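You operate a simulated robot arm through the tools that you are given. There is no shell and no other tool. Be economical: measure what you need, move in short steps, check, and stop when the job is done.

Carry out the task below with a simulated robot arm. There is one attempt and no reset: what you move stays moved.

TASK
Put the cup from the measuring bench on top of the brown block there.
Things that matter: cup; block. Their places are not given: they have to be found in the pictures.

It is judged by the outcome, as a careful person would: the job done as asked, and still so three seconds after it is handed in. It fails if anything else is knocked over, pushed out of place, dropped, spilled or broken.

THE ROBOT
A 6-joint arm with a two-finger parallel gripper, fixed in place. Base frame: the origin is at the foot of the arm, x ahead of it, y to its left, z up; the work surface is at about z = 0. Lengths are in mm, angles in degrees, forces in N, time in s.
With the tool pointing down near the work surface it reaches from about 160 to 420 mm from the base axis. Its first joint turns from -66.0 to 66.0 degrees. Payload 1.57 kg.
Tool frame: the origin (TCP) lies between the finger pads and is the grasp point; the fingertips stand 30 mm ahead of it; z points along the fingers, y is the line along which they close. The gripper opens to 80 mm. The fingers are 17 mm wide and 12 mm thick; the gripper's body (40 by 82 mm) begins 80 mm behind the TCP.
Orientation is told as [roll, pitch, yaw] about the base's x, y, z axes, in that order, counted from this pose: with the fingers straight down and closing along the base's y, the tool's x points along the base's -x, its y along +y and its z along -z.

THE INTERFACE
- The arm moves only by the tool jog_arm. Its argument "steps" is a list of rows, each an object (a shift or turn left out is 0, a gripper value left out holds the last) with "xyz": the shift along the tool's x, y, z in units of 30 mm (1.0 is 30 mm), a list of three; "angular": the turn, a rotation vector about the tool's x, y, z in units of 4 degrees (1.0 is 4 degrees), a list of three. In form: [{"xyz": [tx, ty, tz], "angular": [wx, wy, wz]}, ...]. A call has 1 to 12 rows; each row shifts and turns the commanded pose from where the row before left it, along the tool's axes as they then stand. "jaw" is the closure in counts, from 0 (fully open) to 255 (shut), set as the call begins (left out, the last holds). A call with a number of a shift or a turn outside -1 to 1 is refused whole. A row lasts 0.2 s, in which the tool goes at most 50 mm and 8.6 degrees; a call with a longer step from one row to the next is refused whole, and so is a gripper value outside its range. A pose out of reach is approached as far as the arm can. The call stops where the force on the tool passes 40 N (or 10 N more than at its start, if that is more) or the arm is blocked; 0.2 s more then pass. The fingers move at their own pace (about 153 mm/s each) and stop on an object; they squeeze with about 26 N. The grip force told is the motor's: it shows also when the fingers shut on nothing. Time passes only in rows, and 0.2 s behind the last, so rows that do not move let the fingers close. It gives the time, the measured TCP pose, the force on the tool (base axes), the opening and the grip force at its end, in the units of the frame above (readings bear some noise), and new pictures: "pictures" is both (left out), scene, wrist or none.
- Cameras (640 x 400 px; columns grow to the right, rows downward): "scene" is fixed at [36.3, -317.6, 430.1]; the picture's right is [0.92, -0.40, 0.00], its down [-0.21, -0.47, -0.86] and it looks along [0.35, 0.78, -0.51] (base axes); focal length 324 px, centre (320, 200). "wrist" rides on the gripper at [-32, 0, -78] in the tool frame; the picture's right is [0.00, -1.00, 0.00], its down [0.97, 0.00, -0.24] and it looks along [0.24, 0.00, 0.97] (tool axes); focal length 218 px, centre (320, 200).
- point_at(camera, pixels): for up to 12 pixels [column, row] of the newest picture of that camera ("zoom" is the newest enlarged one), the place [x, y, z] in the base frame of the surface seen there, good to about 3 mm. No time passes.
- inspect(camera, box): a new picture of the part [left, top, right, bottom] of that camera's present view, enlarged. No time passes.
- job_done(): hands the job in; it is judged then, once.

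Work in short steps. Measure before you move; look again where a grasp or a placing could have gone wrong, and mend it. You have 60 turns and 100 pictures in all, the two below and enlarged ones among them. Open the gripper and draw the arm clear of the work before you hand the job in, unless the task says otherwise; then end with one line.

The tools are called after ">>>" by a JSON object that holds its "method" and its "body". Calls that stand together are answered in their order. jog_arm: Moves the arm, as the interface text tells. Its arguments: {"type":"object","properties":{"steps":{"type":"array"},"jaw":{"type":"number"},"pictures":{"type":"string","enum":["both","scene","wrist","none"]}},"required":["steps"]} The other tools are called the same way: point_at (camera, pixels) gives the place of the surface under pixels of a picture; inspect (camera, box) takes an enlarged picture of a part of a camera's view; job_done () hands the job in.

At the start:

```text
clock: 0.0
position: [266.3, 50.9, 196.6]
tcp_rot: [0.1, -0.1, 0.1]
wrist_force: [-0.9, 0.3, -0.7]
gripper_width: 80.0
grasp_force: 0.0
```

scene: 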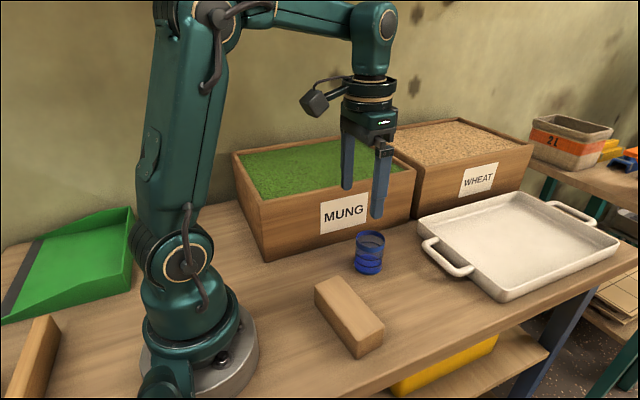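
wrist: 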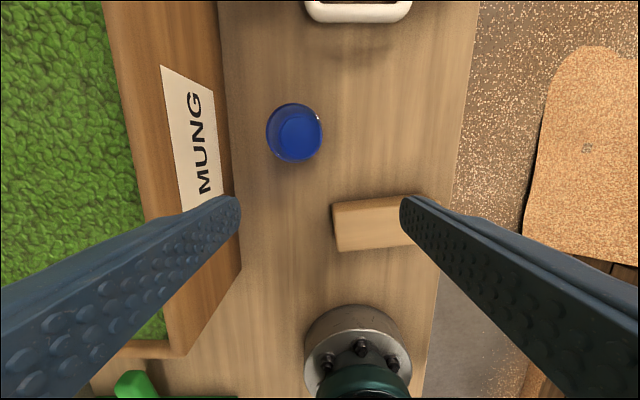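

The scene shows the blue cup near (369,253) and the brown block near (348,315). I'll enlarge that area and measure both.

>>> {"method": "inspect", "body": {"camera": "scene", "box": [290, 210, 418, 370]}}

>>> {"method": "point_at", "body": {"camera": "scene", "pixels": [[369, 234], [369, 243], [357, 240], [385, 240], [368, 272], [317, 290], [337, 277], [383, 324], [358, 342], [348, 308], [360, 356], [398, 300]]}}

>>> {"method": "point_at", "body": {"camera": "wrist", "pixels": [[295, 132], [295, 105], [295, 159], [268, 132], [322, 132], [335, 205], [340, 248], [370, 225], [410, 200], [235, 230], [340, 60]]}}

```text
2.50 times, centred on (354, 290) of scene
```

zoom: 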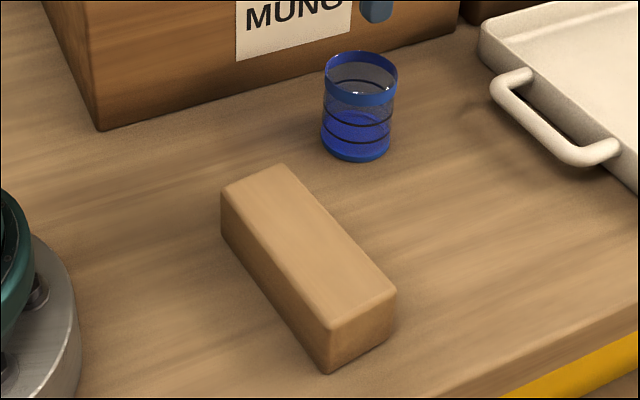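

```text
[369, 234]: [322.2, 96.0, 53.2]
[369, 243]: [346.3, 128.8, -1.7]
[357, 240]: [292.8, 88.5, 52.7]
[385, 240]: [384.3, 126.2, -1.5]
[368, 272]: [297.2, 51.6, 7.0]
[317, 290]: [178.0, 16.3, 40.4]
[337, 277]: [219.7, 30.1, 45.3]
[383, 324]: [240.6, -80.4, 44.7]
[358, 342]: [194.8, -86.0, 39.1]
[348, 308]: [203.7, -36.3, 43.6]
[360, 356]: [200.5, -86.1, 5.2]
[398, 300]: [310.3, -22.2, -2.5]
```

```text
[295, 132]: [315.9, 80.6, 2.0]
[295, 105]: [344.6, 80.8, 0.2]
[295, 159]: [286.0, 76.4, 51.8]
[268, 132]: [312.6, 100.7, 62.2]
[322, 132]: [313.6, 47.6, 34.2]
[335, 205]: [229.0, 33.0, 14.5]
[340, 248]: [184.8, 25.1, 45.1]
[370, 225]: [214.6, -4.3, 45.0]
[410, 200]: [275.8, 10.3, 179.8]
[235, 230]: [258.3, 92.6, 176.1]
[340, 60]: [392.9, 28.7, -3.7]
```

The cup seems centred near (311,76) and about 60 mm tall. The block top is near z=45, centred around (208,-31). Next I measure the clearances to the box and the tray handle, and take a closer look at the cup.

>>> {"method": "inspect", "body": {"camera": "wrist", "box": [220, 0, 440, 138]}}

>>> {"method": "point_at", "body": {"camera": "wrist", "pixels": [[219, 60], [222, 100], [228, 150], [205, 120], [150, 100], [310, 15], [360, 15], [400, 15]]}}

>>> {"method": "point_at", "body": {"camera": "zoom", "pixels": [[135, 385], [160, 385], [220, 302], [220, 325], [220, 350], [290, 385], [295, 370], [145, 340], [290, 340]]}}

>>> {"method": "point_at", "body": {"camera": "scene", "pixels": [[357, 237], [363, 233], [378, 232], [383, 236], [383, 243], [372, 251], [358, 250], [370, 260], [380, 270], [358, 268], [340, 228], [360, 228]]}}

```text
2.90 times, centred on (330, 69) of wrist
```

zoom: 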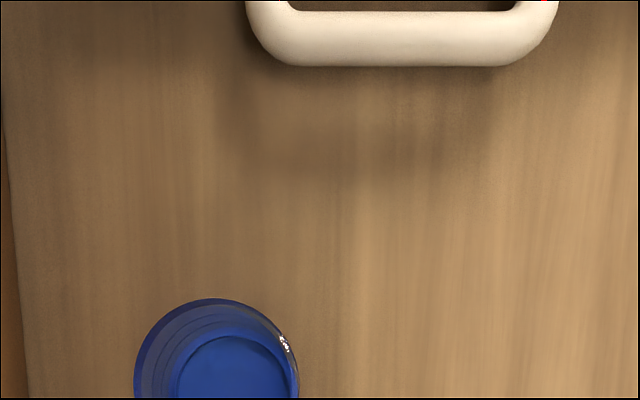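

```text
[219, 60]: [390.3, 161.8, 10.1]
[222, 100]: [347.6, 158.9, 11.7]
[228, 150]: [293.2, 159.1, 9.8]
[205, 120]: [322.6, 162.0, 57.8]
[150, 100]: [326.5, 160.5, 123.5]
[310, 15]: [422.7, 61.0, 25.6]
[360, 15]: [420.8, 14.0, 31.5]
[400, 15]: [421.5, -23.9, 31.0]
```

```text
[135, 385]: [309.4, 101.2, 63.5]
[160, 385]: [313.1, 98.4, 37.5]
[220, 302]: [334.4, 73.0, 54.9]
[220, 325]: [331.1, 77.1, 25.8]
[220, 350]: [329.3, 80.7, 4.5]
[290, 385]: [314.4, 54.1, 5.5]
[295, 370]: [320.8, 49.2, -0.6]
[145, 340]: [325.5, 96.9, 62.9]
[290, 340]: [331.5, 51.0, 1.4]
```

```text
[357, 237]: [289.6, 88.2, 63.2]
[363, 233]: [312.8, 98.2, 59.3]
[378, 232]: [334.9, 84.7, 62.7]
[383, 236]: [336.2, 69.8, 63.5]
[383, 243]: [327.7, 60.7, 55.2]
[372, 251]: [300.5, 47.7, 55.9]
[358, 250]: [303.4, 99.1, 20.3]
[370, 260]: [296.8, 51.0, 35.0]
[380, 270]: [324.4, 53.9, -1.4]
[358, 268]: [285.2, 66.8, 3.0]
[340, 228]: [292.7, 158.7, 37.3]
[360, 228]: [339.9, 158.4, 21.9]
```

Fitting the rim points gives a cup centre of about (311.5,73.5), radius about 26 and height about 63. The box face is at y=159 and the handle starts beyond x=415, so both are clear. I move above the cup to z=115, with the tips at 85.

>>> {"method": "jog_arm", "body": {"steps": [{"xyz": [-0.75, 0.38, 0]}, {"xyz": [-0.757, 0.373, 0]}, {"xyz": [0, 0, 0.7]}, {"xyz": [0, 0, 0.7]}, {"xyz": [0, 0, 0.7]}, {"xyz": [0, 0, 0.62]}, {}], "jaw": 0}}

```text
clock: 1.6
position: [311.1, 75.3, 116.7]
tcp_rot: [0.1, -0.1, 0.1]
wrist_force: [0.0, 0.1, -0.1]
gripper_width: 80.0
grasp_force: 0.0
```

scene: 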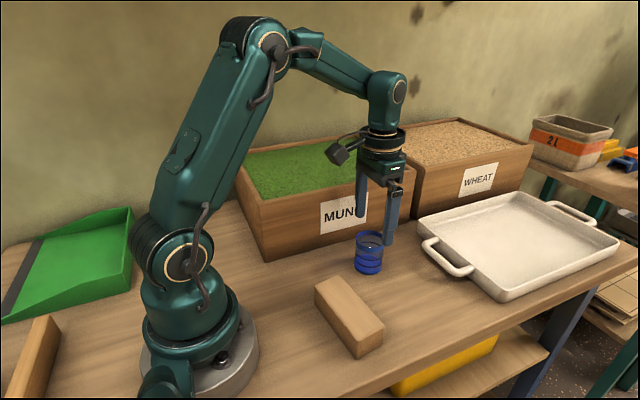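
wrist: 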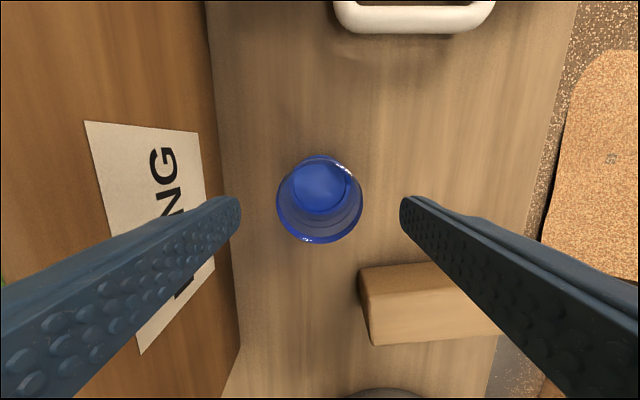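

The cup is centred between the fingers: its rim centre is near (319,200), which works out to x≈310. I descend to z≈45.

>>> {"method": "jog_arm", "body": {"steps": [{"xyz": [0, 0, 0.6]}, {"xyz": [0, 0, 0.6]}, {"xyz": [0, 0, 0.6]}, {"xyz": [0, 0, 0.55]}, {}]}}

```text
clock: 2.8
position: [311.5, 76.0, 43.6]
tcp_rot: [0.0, -0.1, 0.2]
wrist_force: [0.2, -1.4, -1.1]
gripper_width: 79.9
grasp_force: 0.1
```

scene: 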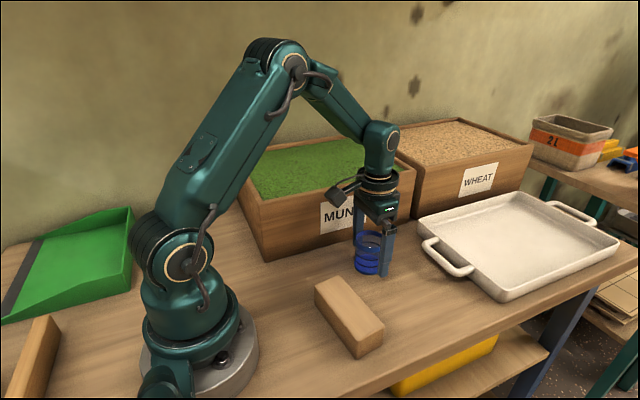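
wrist: 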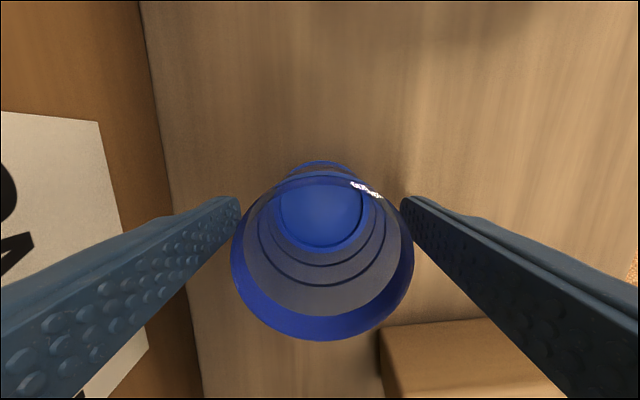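

The cup is upright between the fingers. I close partway first, to about 47 mm, and read the contact.

>>> {"method": "jog_arm", "body": {"steps": [{}, {}, {}], "jaw": 105, "pictures": "wrist"}}

```text
clock: 3.6
position: [313.2, 75.9, 44.1]
tcp_rot: [0.1, -0.1, 0.1]
wrist_force: [-0.3, 0.0, -0.3]
gripper_width: 50.0
grasp_force: 26.1
```

wrist: 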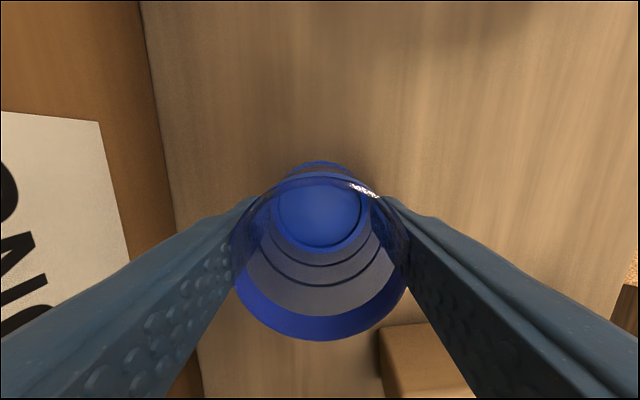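

It's gripped at 50 mm with 26 N. I lift 75 mm and check.

>>> {"method": "jog_arm", "body": {"steps": [{"xyz": [0, 0, -0.3]}, {"xyz": [0, 0, -0.5]}, {"xyz": [0, 0, -0.6]}, {"xyz": [0, 0, -0.6]}, {"xyz": [0, 0, -0.5]}, {}], "jaw": 115}}

```text
clock: 5.0
position: [311.8, 75.2, 119.7]
tcp_rot: [0.0, -0.1, 0.2]
wrist_force: [-0.1, -0.1, -0.3]
gripper_width: 48.3
grasp_force: 25.9
```

scene: 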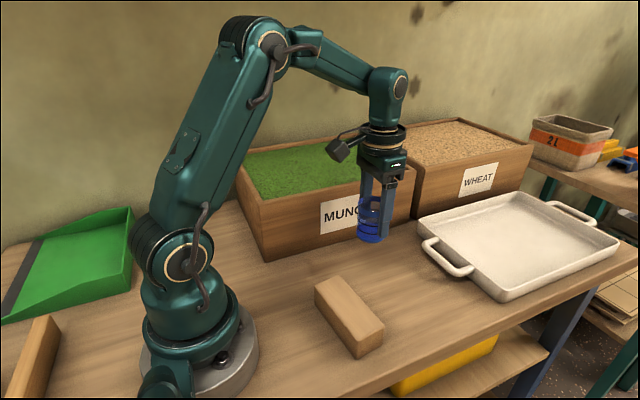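
wrist: 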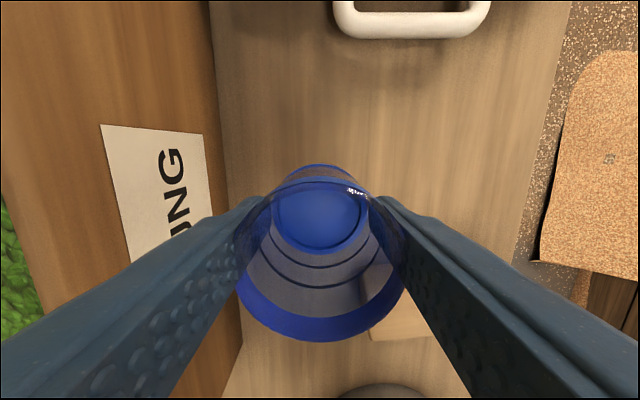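

The cup lifted cleanly. I refine the block's top corners and check the height of the cup's bottom.

>>> {"method": "inspect", "body": {"camera": "scene", "box": [290, 180, 418, 370]}}

>>> {"method": "point_at", "body": {"camera": "scene", "pixels": [[320, 289], [337, 279], [380, 322], [359, 338], [340, 312], [358, 298], [328, 283], [370, 331], [348, 307], [368, 241], [362, 238], [376, 240]]}}

```text
2.11 times, centred on (354, 275) of scene
```

zoom: 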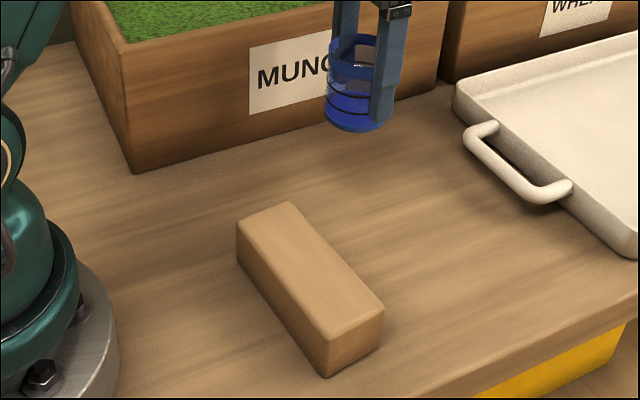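

```text
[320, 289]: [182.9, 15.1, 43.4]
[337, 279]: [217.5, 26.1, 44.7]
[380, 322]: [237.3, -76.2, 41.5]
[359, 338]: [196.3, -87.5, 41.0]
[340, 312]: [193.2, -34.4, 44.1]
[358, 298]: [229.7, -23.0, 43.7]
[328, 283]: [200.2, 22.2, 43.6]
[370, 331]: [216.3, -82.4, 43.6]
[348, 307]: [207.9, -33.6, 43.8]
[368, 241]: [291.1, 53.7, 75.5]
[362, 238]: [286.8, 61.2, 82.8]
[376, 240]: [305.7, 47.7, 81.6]
```

The block top's centre is (208.5,-30.6) at z≈44, and the cup's bottom is about 44 mm below the TCP. I carry the cup over at this height.

>>> {"method": "jog_arm", "body": {"steps": [{"xyz": [0.23, -0.25, 0]}, {"xyz": [0.4, -0.4, 0]}, {"xyz": [0.5, -0.5, 0]}, {"xyz": [0.6, -0.6, 0]}, {"xyz": [0.6, -0.6, 0]}, {"xyz": [0.5, -0.5, 0]}, {"xyz": [0.4, -0.4, 0]}, {"xyz": [0.2, -0.277, 0]}, {}, {}]}}

```text
clock: 7.2
position: [210.1, -31.0, 119.5]
tcp_rot: [0.1, 0.0, 0.2]
wrist_force: [-0.7, -0.8, -1.1]
gripper_width: 48.1
grasp_force: 25.9
```

scene: 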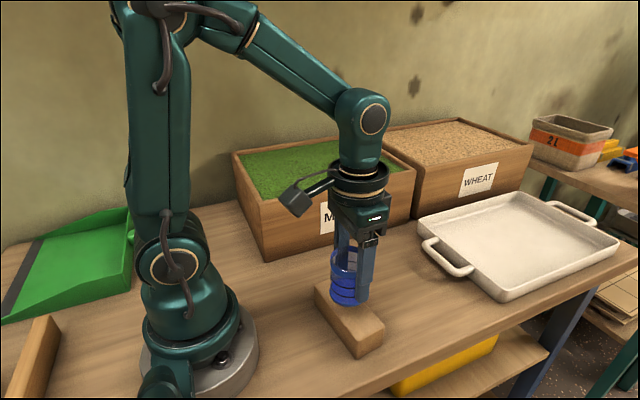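
wrist: 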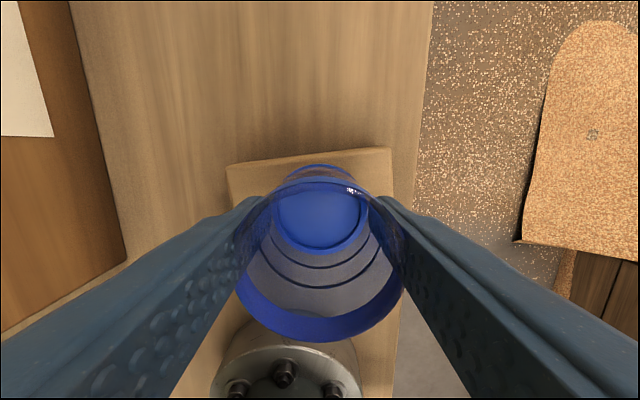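

The cup is over the block's centre. I lower it to z≈93.

>>> {"method": "jog_arm", "body": {"steps": [{"xyz": [0.05, 0, 0.3]}, {"xyz": [0, 0, 0.3]}, {"xyz": [0, 0, 0.28]}, {}, {}]}}

>>> {"method": "inspect", "body": {"camera": "scene", "box": [290, 240, 418, 370]}}

```text
clock: 8.4
position: [206.2, -31.6, 94.4]
tcp_rot: [0.2, -0.1, 0.1]
wrist_force: [0.6, 0.3, -0.3]
gripper_width: 48.2
grasp_force: 26.0
```

scene: 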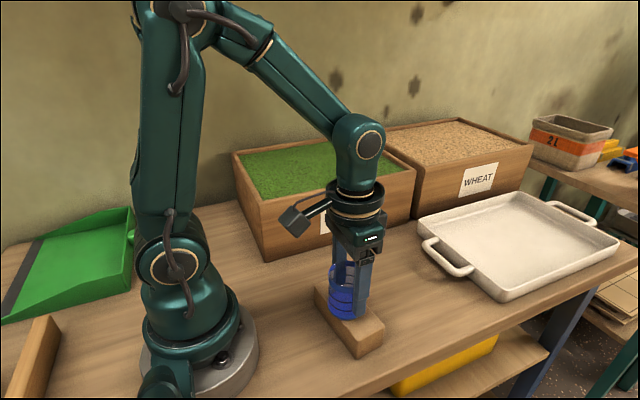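
wrist: 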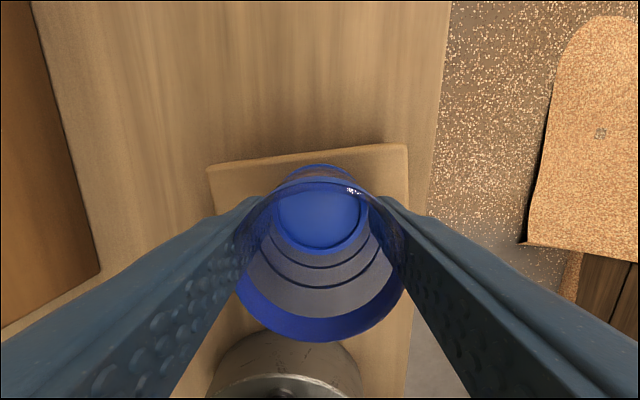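

```text
3.08 times, centred on (354, 305) of scene
```

zoom: 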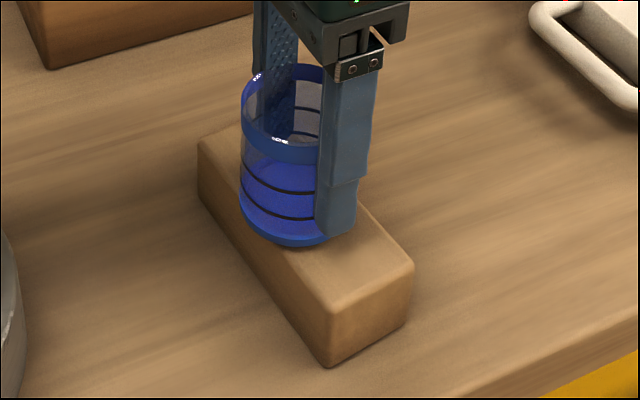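

The cup is about 5 mm above the block. I check its lateral position against the block's edges with measured points.

>>> {"method": "point_at", "body": {"camera": "zoom", "pixels": [[244, 205], [265, 230], [290, 242], [310, 240], [244, 100], [260, 75], [320, 70], [280, 150], [345, 290], [405, 265], [215, 165], [240, 140]]}}

>>> {"method": "point_at", "body": {"camera": "wrist", "pixels": [[240, 170], [390, 155], [320, 163], [320, 335], [242, 270], [400, 270]]}}

```text
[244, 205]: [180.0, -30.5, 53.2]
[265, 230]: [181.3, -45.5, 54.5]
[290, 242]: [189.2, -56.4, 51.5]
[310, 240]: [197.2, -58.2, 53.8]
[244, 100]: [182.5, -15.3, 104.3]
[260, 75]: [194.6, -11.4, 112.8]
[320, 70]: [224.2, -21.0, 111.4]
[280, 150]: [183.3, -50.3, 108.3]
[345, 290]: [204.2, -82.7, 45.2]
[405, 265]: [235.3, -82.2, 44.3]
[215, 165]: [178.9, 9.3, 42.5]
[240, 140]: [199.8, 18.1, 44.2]
```

```text
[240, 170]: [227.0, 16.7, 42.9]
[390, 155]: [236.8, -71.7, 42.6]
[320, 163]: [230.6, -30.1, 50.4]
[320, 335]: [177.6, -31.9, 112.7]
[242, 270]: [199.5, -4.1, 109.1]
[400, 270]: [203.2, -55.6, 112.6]
```

The cup's centre is at x≈205, and the block's centre at this y is about 209. I shift +4 mm in x, then lower by 4 mm.

>>> {"method": "jog_arm", "body": {"steps": [{"xyz": [-0.13, 0, 0]}, {}, {"xyz": [0, 0, 0.07]}, {"xyz": [0, 0, 0.07]}, {}, {}]}}

>>> {"method": "inspect", "body": {"camera": "scene", "box": [290, 240, 418, 370]}}

```text
clock: 9.8
position: [211.8, -32.6, 90.6]
tcp_rot: [0.1, -0.1, 0.1]
wrist_force: [-0.9, 2.8, 15.9]
gripper_width: 48.0
grasp_force: 26.4
```

scene: 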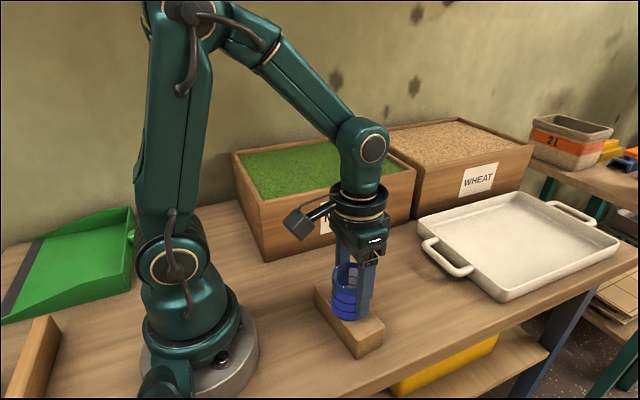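
wrist: 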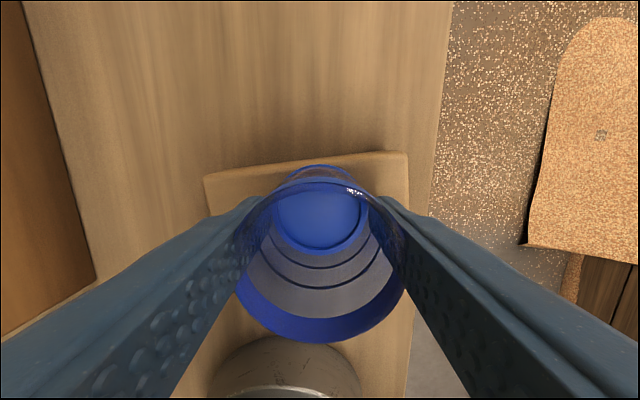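

```text
3.08 times, centred on (354, 305) of scene
```

zoom: 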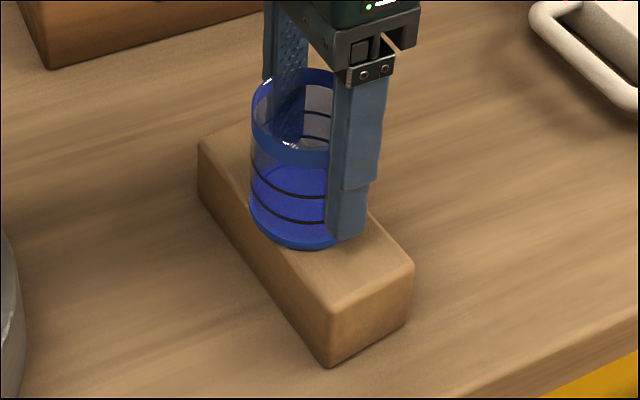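

There's contact: 16 N upward, with the cup standing on the block. I ease up 0.6 mm and open the fingers gradually.

>>> {"method": "jog_arm", "body": {"steps": [{"xyz": [0, 0, -0.02]}, {}], "pictures": "none"}}

>>> {"method": "jog_arm", "body": {"steps": [{}, {}], "jaw": 85, "pictures": "none"}}

>>> {"method": "jog_arm", "body": {"steps": [{}, {}], "jaw": 20}}

```text
clock: 10.4
position: [210.9, -32.2, 89.1]
tcp_rot: [0.1, -0.2, 0.1]
wrist_force: [1.0, 0.1, 2.5]
gripper_width: 47.6
grasp_force: 25.6
```

```text
clock: 11.0
position: [211.9, -32.3, 89.3]
tcp_rot: [0.0, 0.0, 0.1]
wrist_force: [0.1, 0.5, -0.1]
gripper_width: 52.9
grasp_force: 0.0
```

```text
clock: 11.6
position: [211.9, -31.8, 90.6]
tcp_rot: [0.1, -0.1, 0.1]
wrist_force: [0.1, 0.8, -0.6]
gripper_width: 73.9
grasp_force: 0.1
```

scene: 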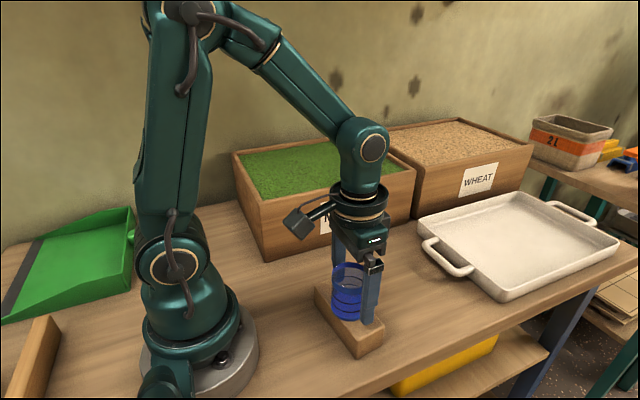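
wrist: 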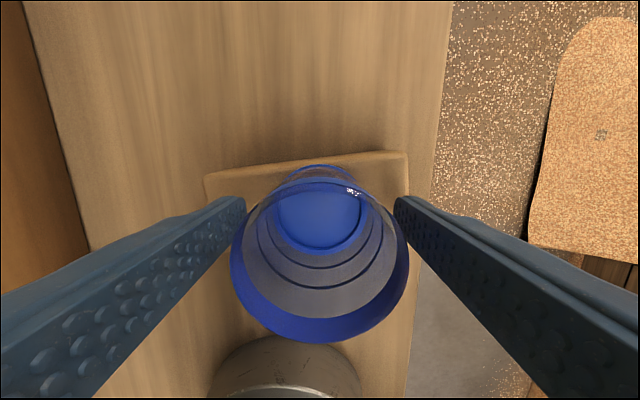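

The cup stands free and upright on the block. I raise the arm straight up and clear.

>>> {"method": "jog_arm", "body": {"steps": [{"xyz": [0, 0, -0.4]}, {"xyz": [0, 0, -0.7]}, {"xyz": [0, 0, -0.9]}, {"xyz": [0, 0, -0.9]}, {"xyz": [-0.8, 0.5, -0.5]}, {"xyz": [-0.8, 0.5, 0]}, {"xyz": [-0.8, 0.5, 0]}, {}], "jaw": 0}}

>>> {"method": "inspect", "body": {"camera": "scene", "box": [290, 220, 418, 370]}}

```text
clock: 13.4
position: [285.7, 13.0, 190.4]
tcp_rot: [0.0, 0.2, 0.0]
wrist_force: [-0.3, 0.8, -0.7]
gripper_width: 80.2
grasp_force: 0.0
```

scene: 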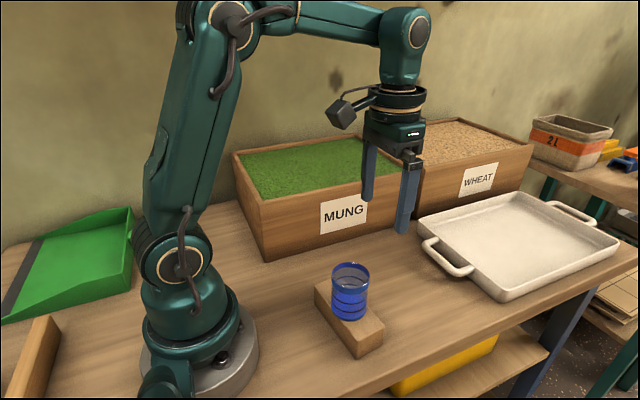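
wrist: 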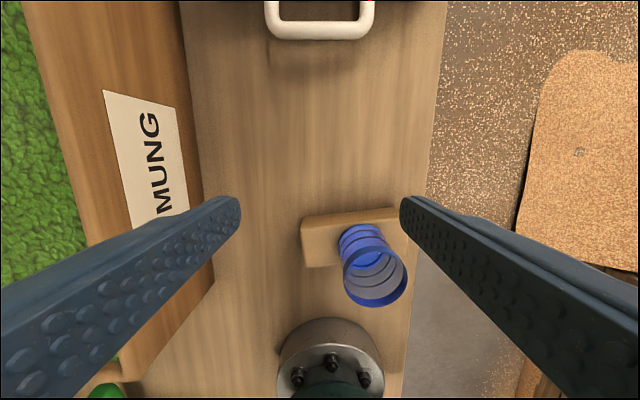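

```text
2.67 times, centred on (354, 295) of scene
```

zoom: 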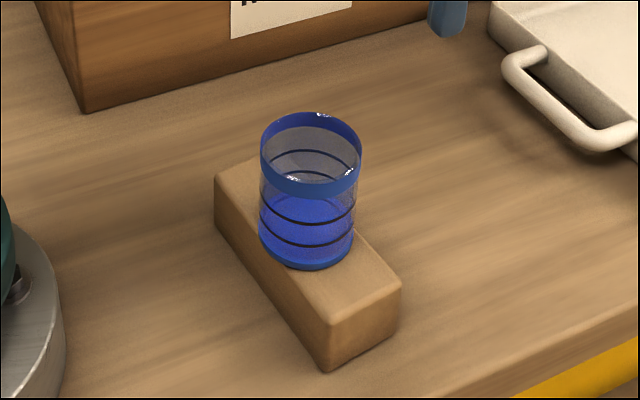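

The cup stands upright on the block, nothing else has moved, and the arm is clear with the gripper open. I hand the job in.

>>> {"method": "job_done", "body": {}}

```text
The job is handed in.
```

The cup is standing upright on top of the brown block, the arm is clear with its gripper open, and the last pictures show nothing else disturbed.
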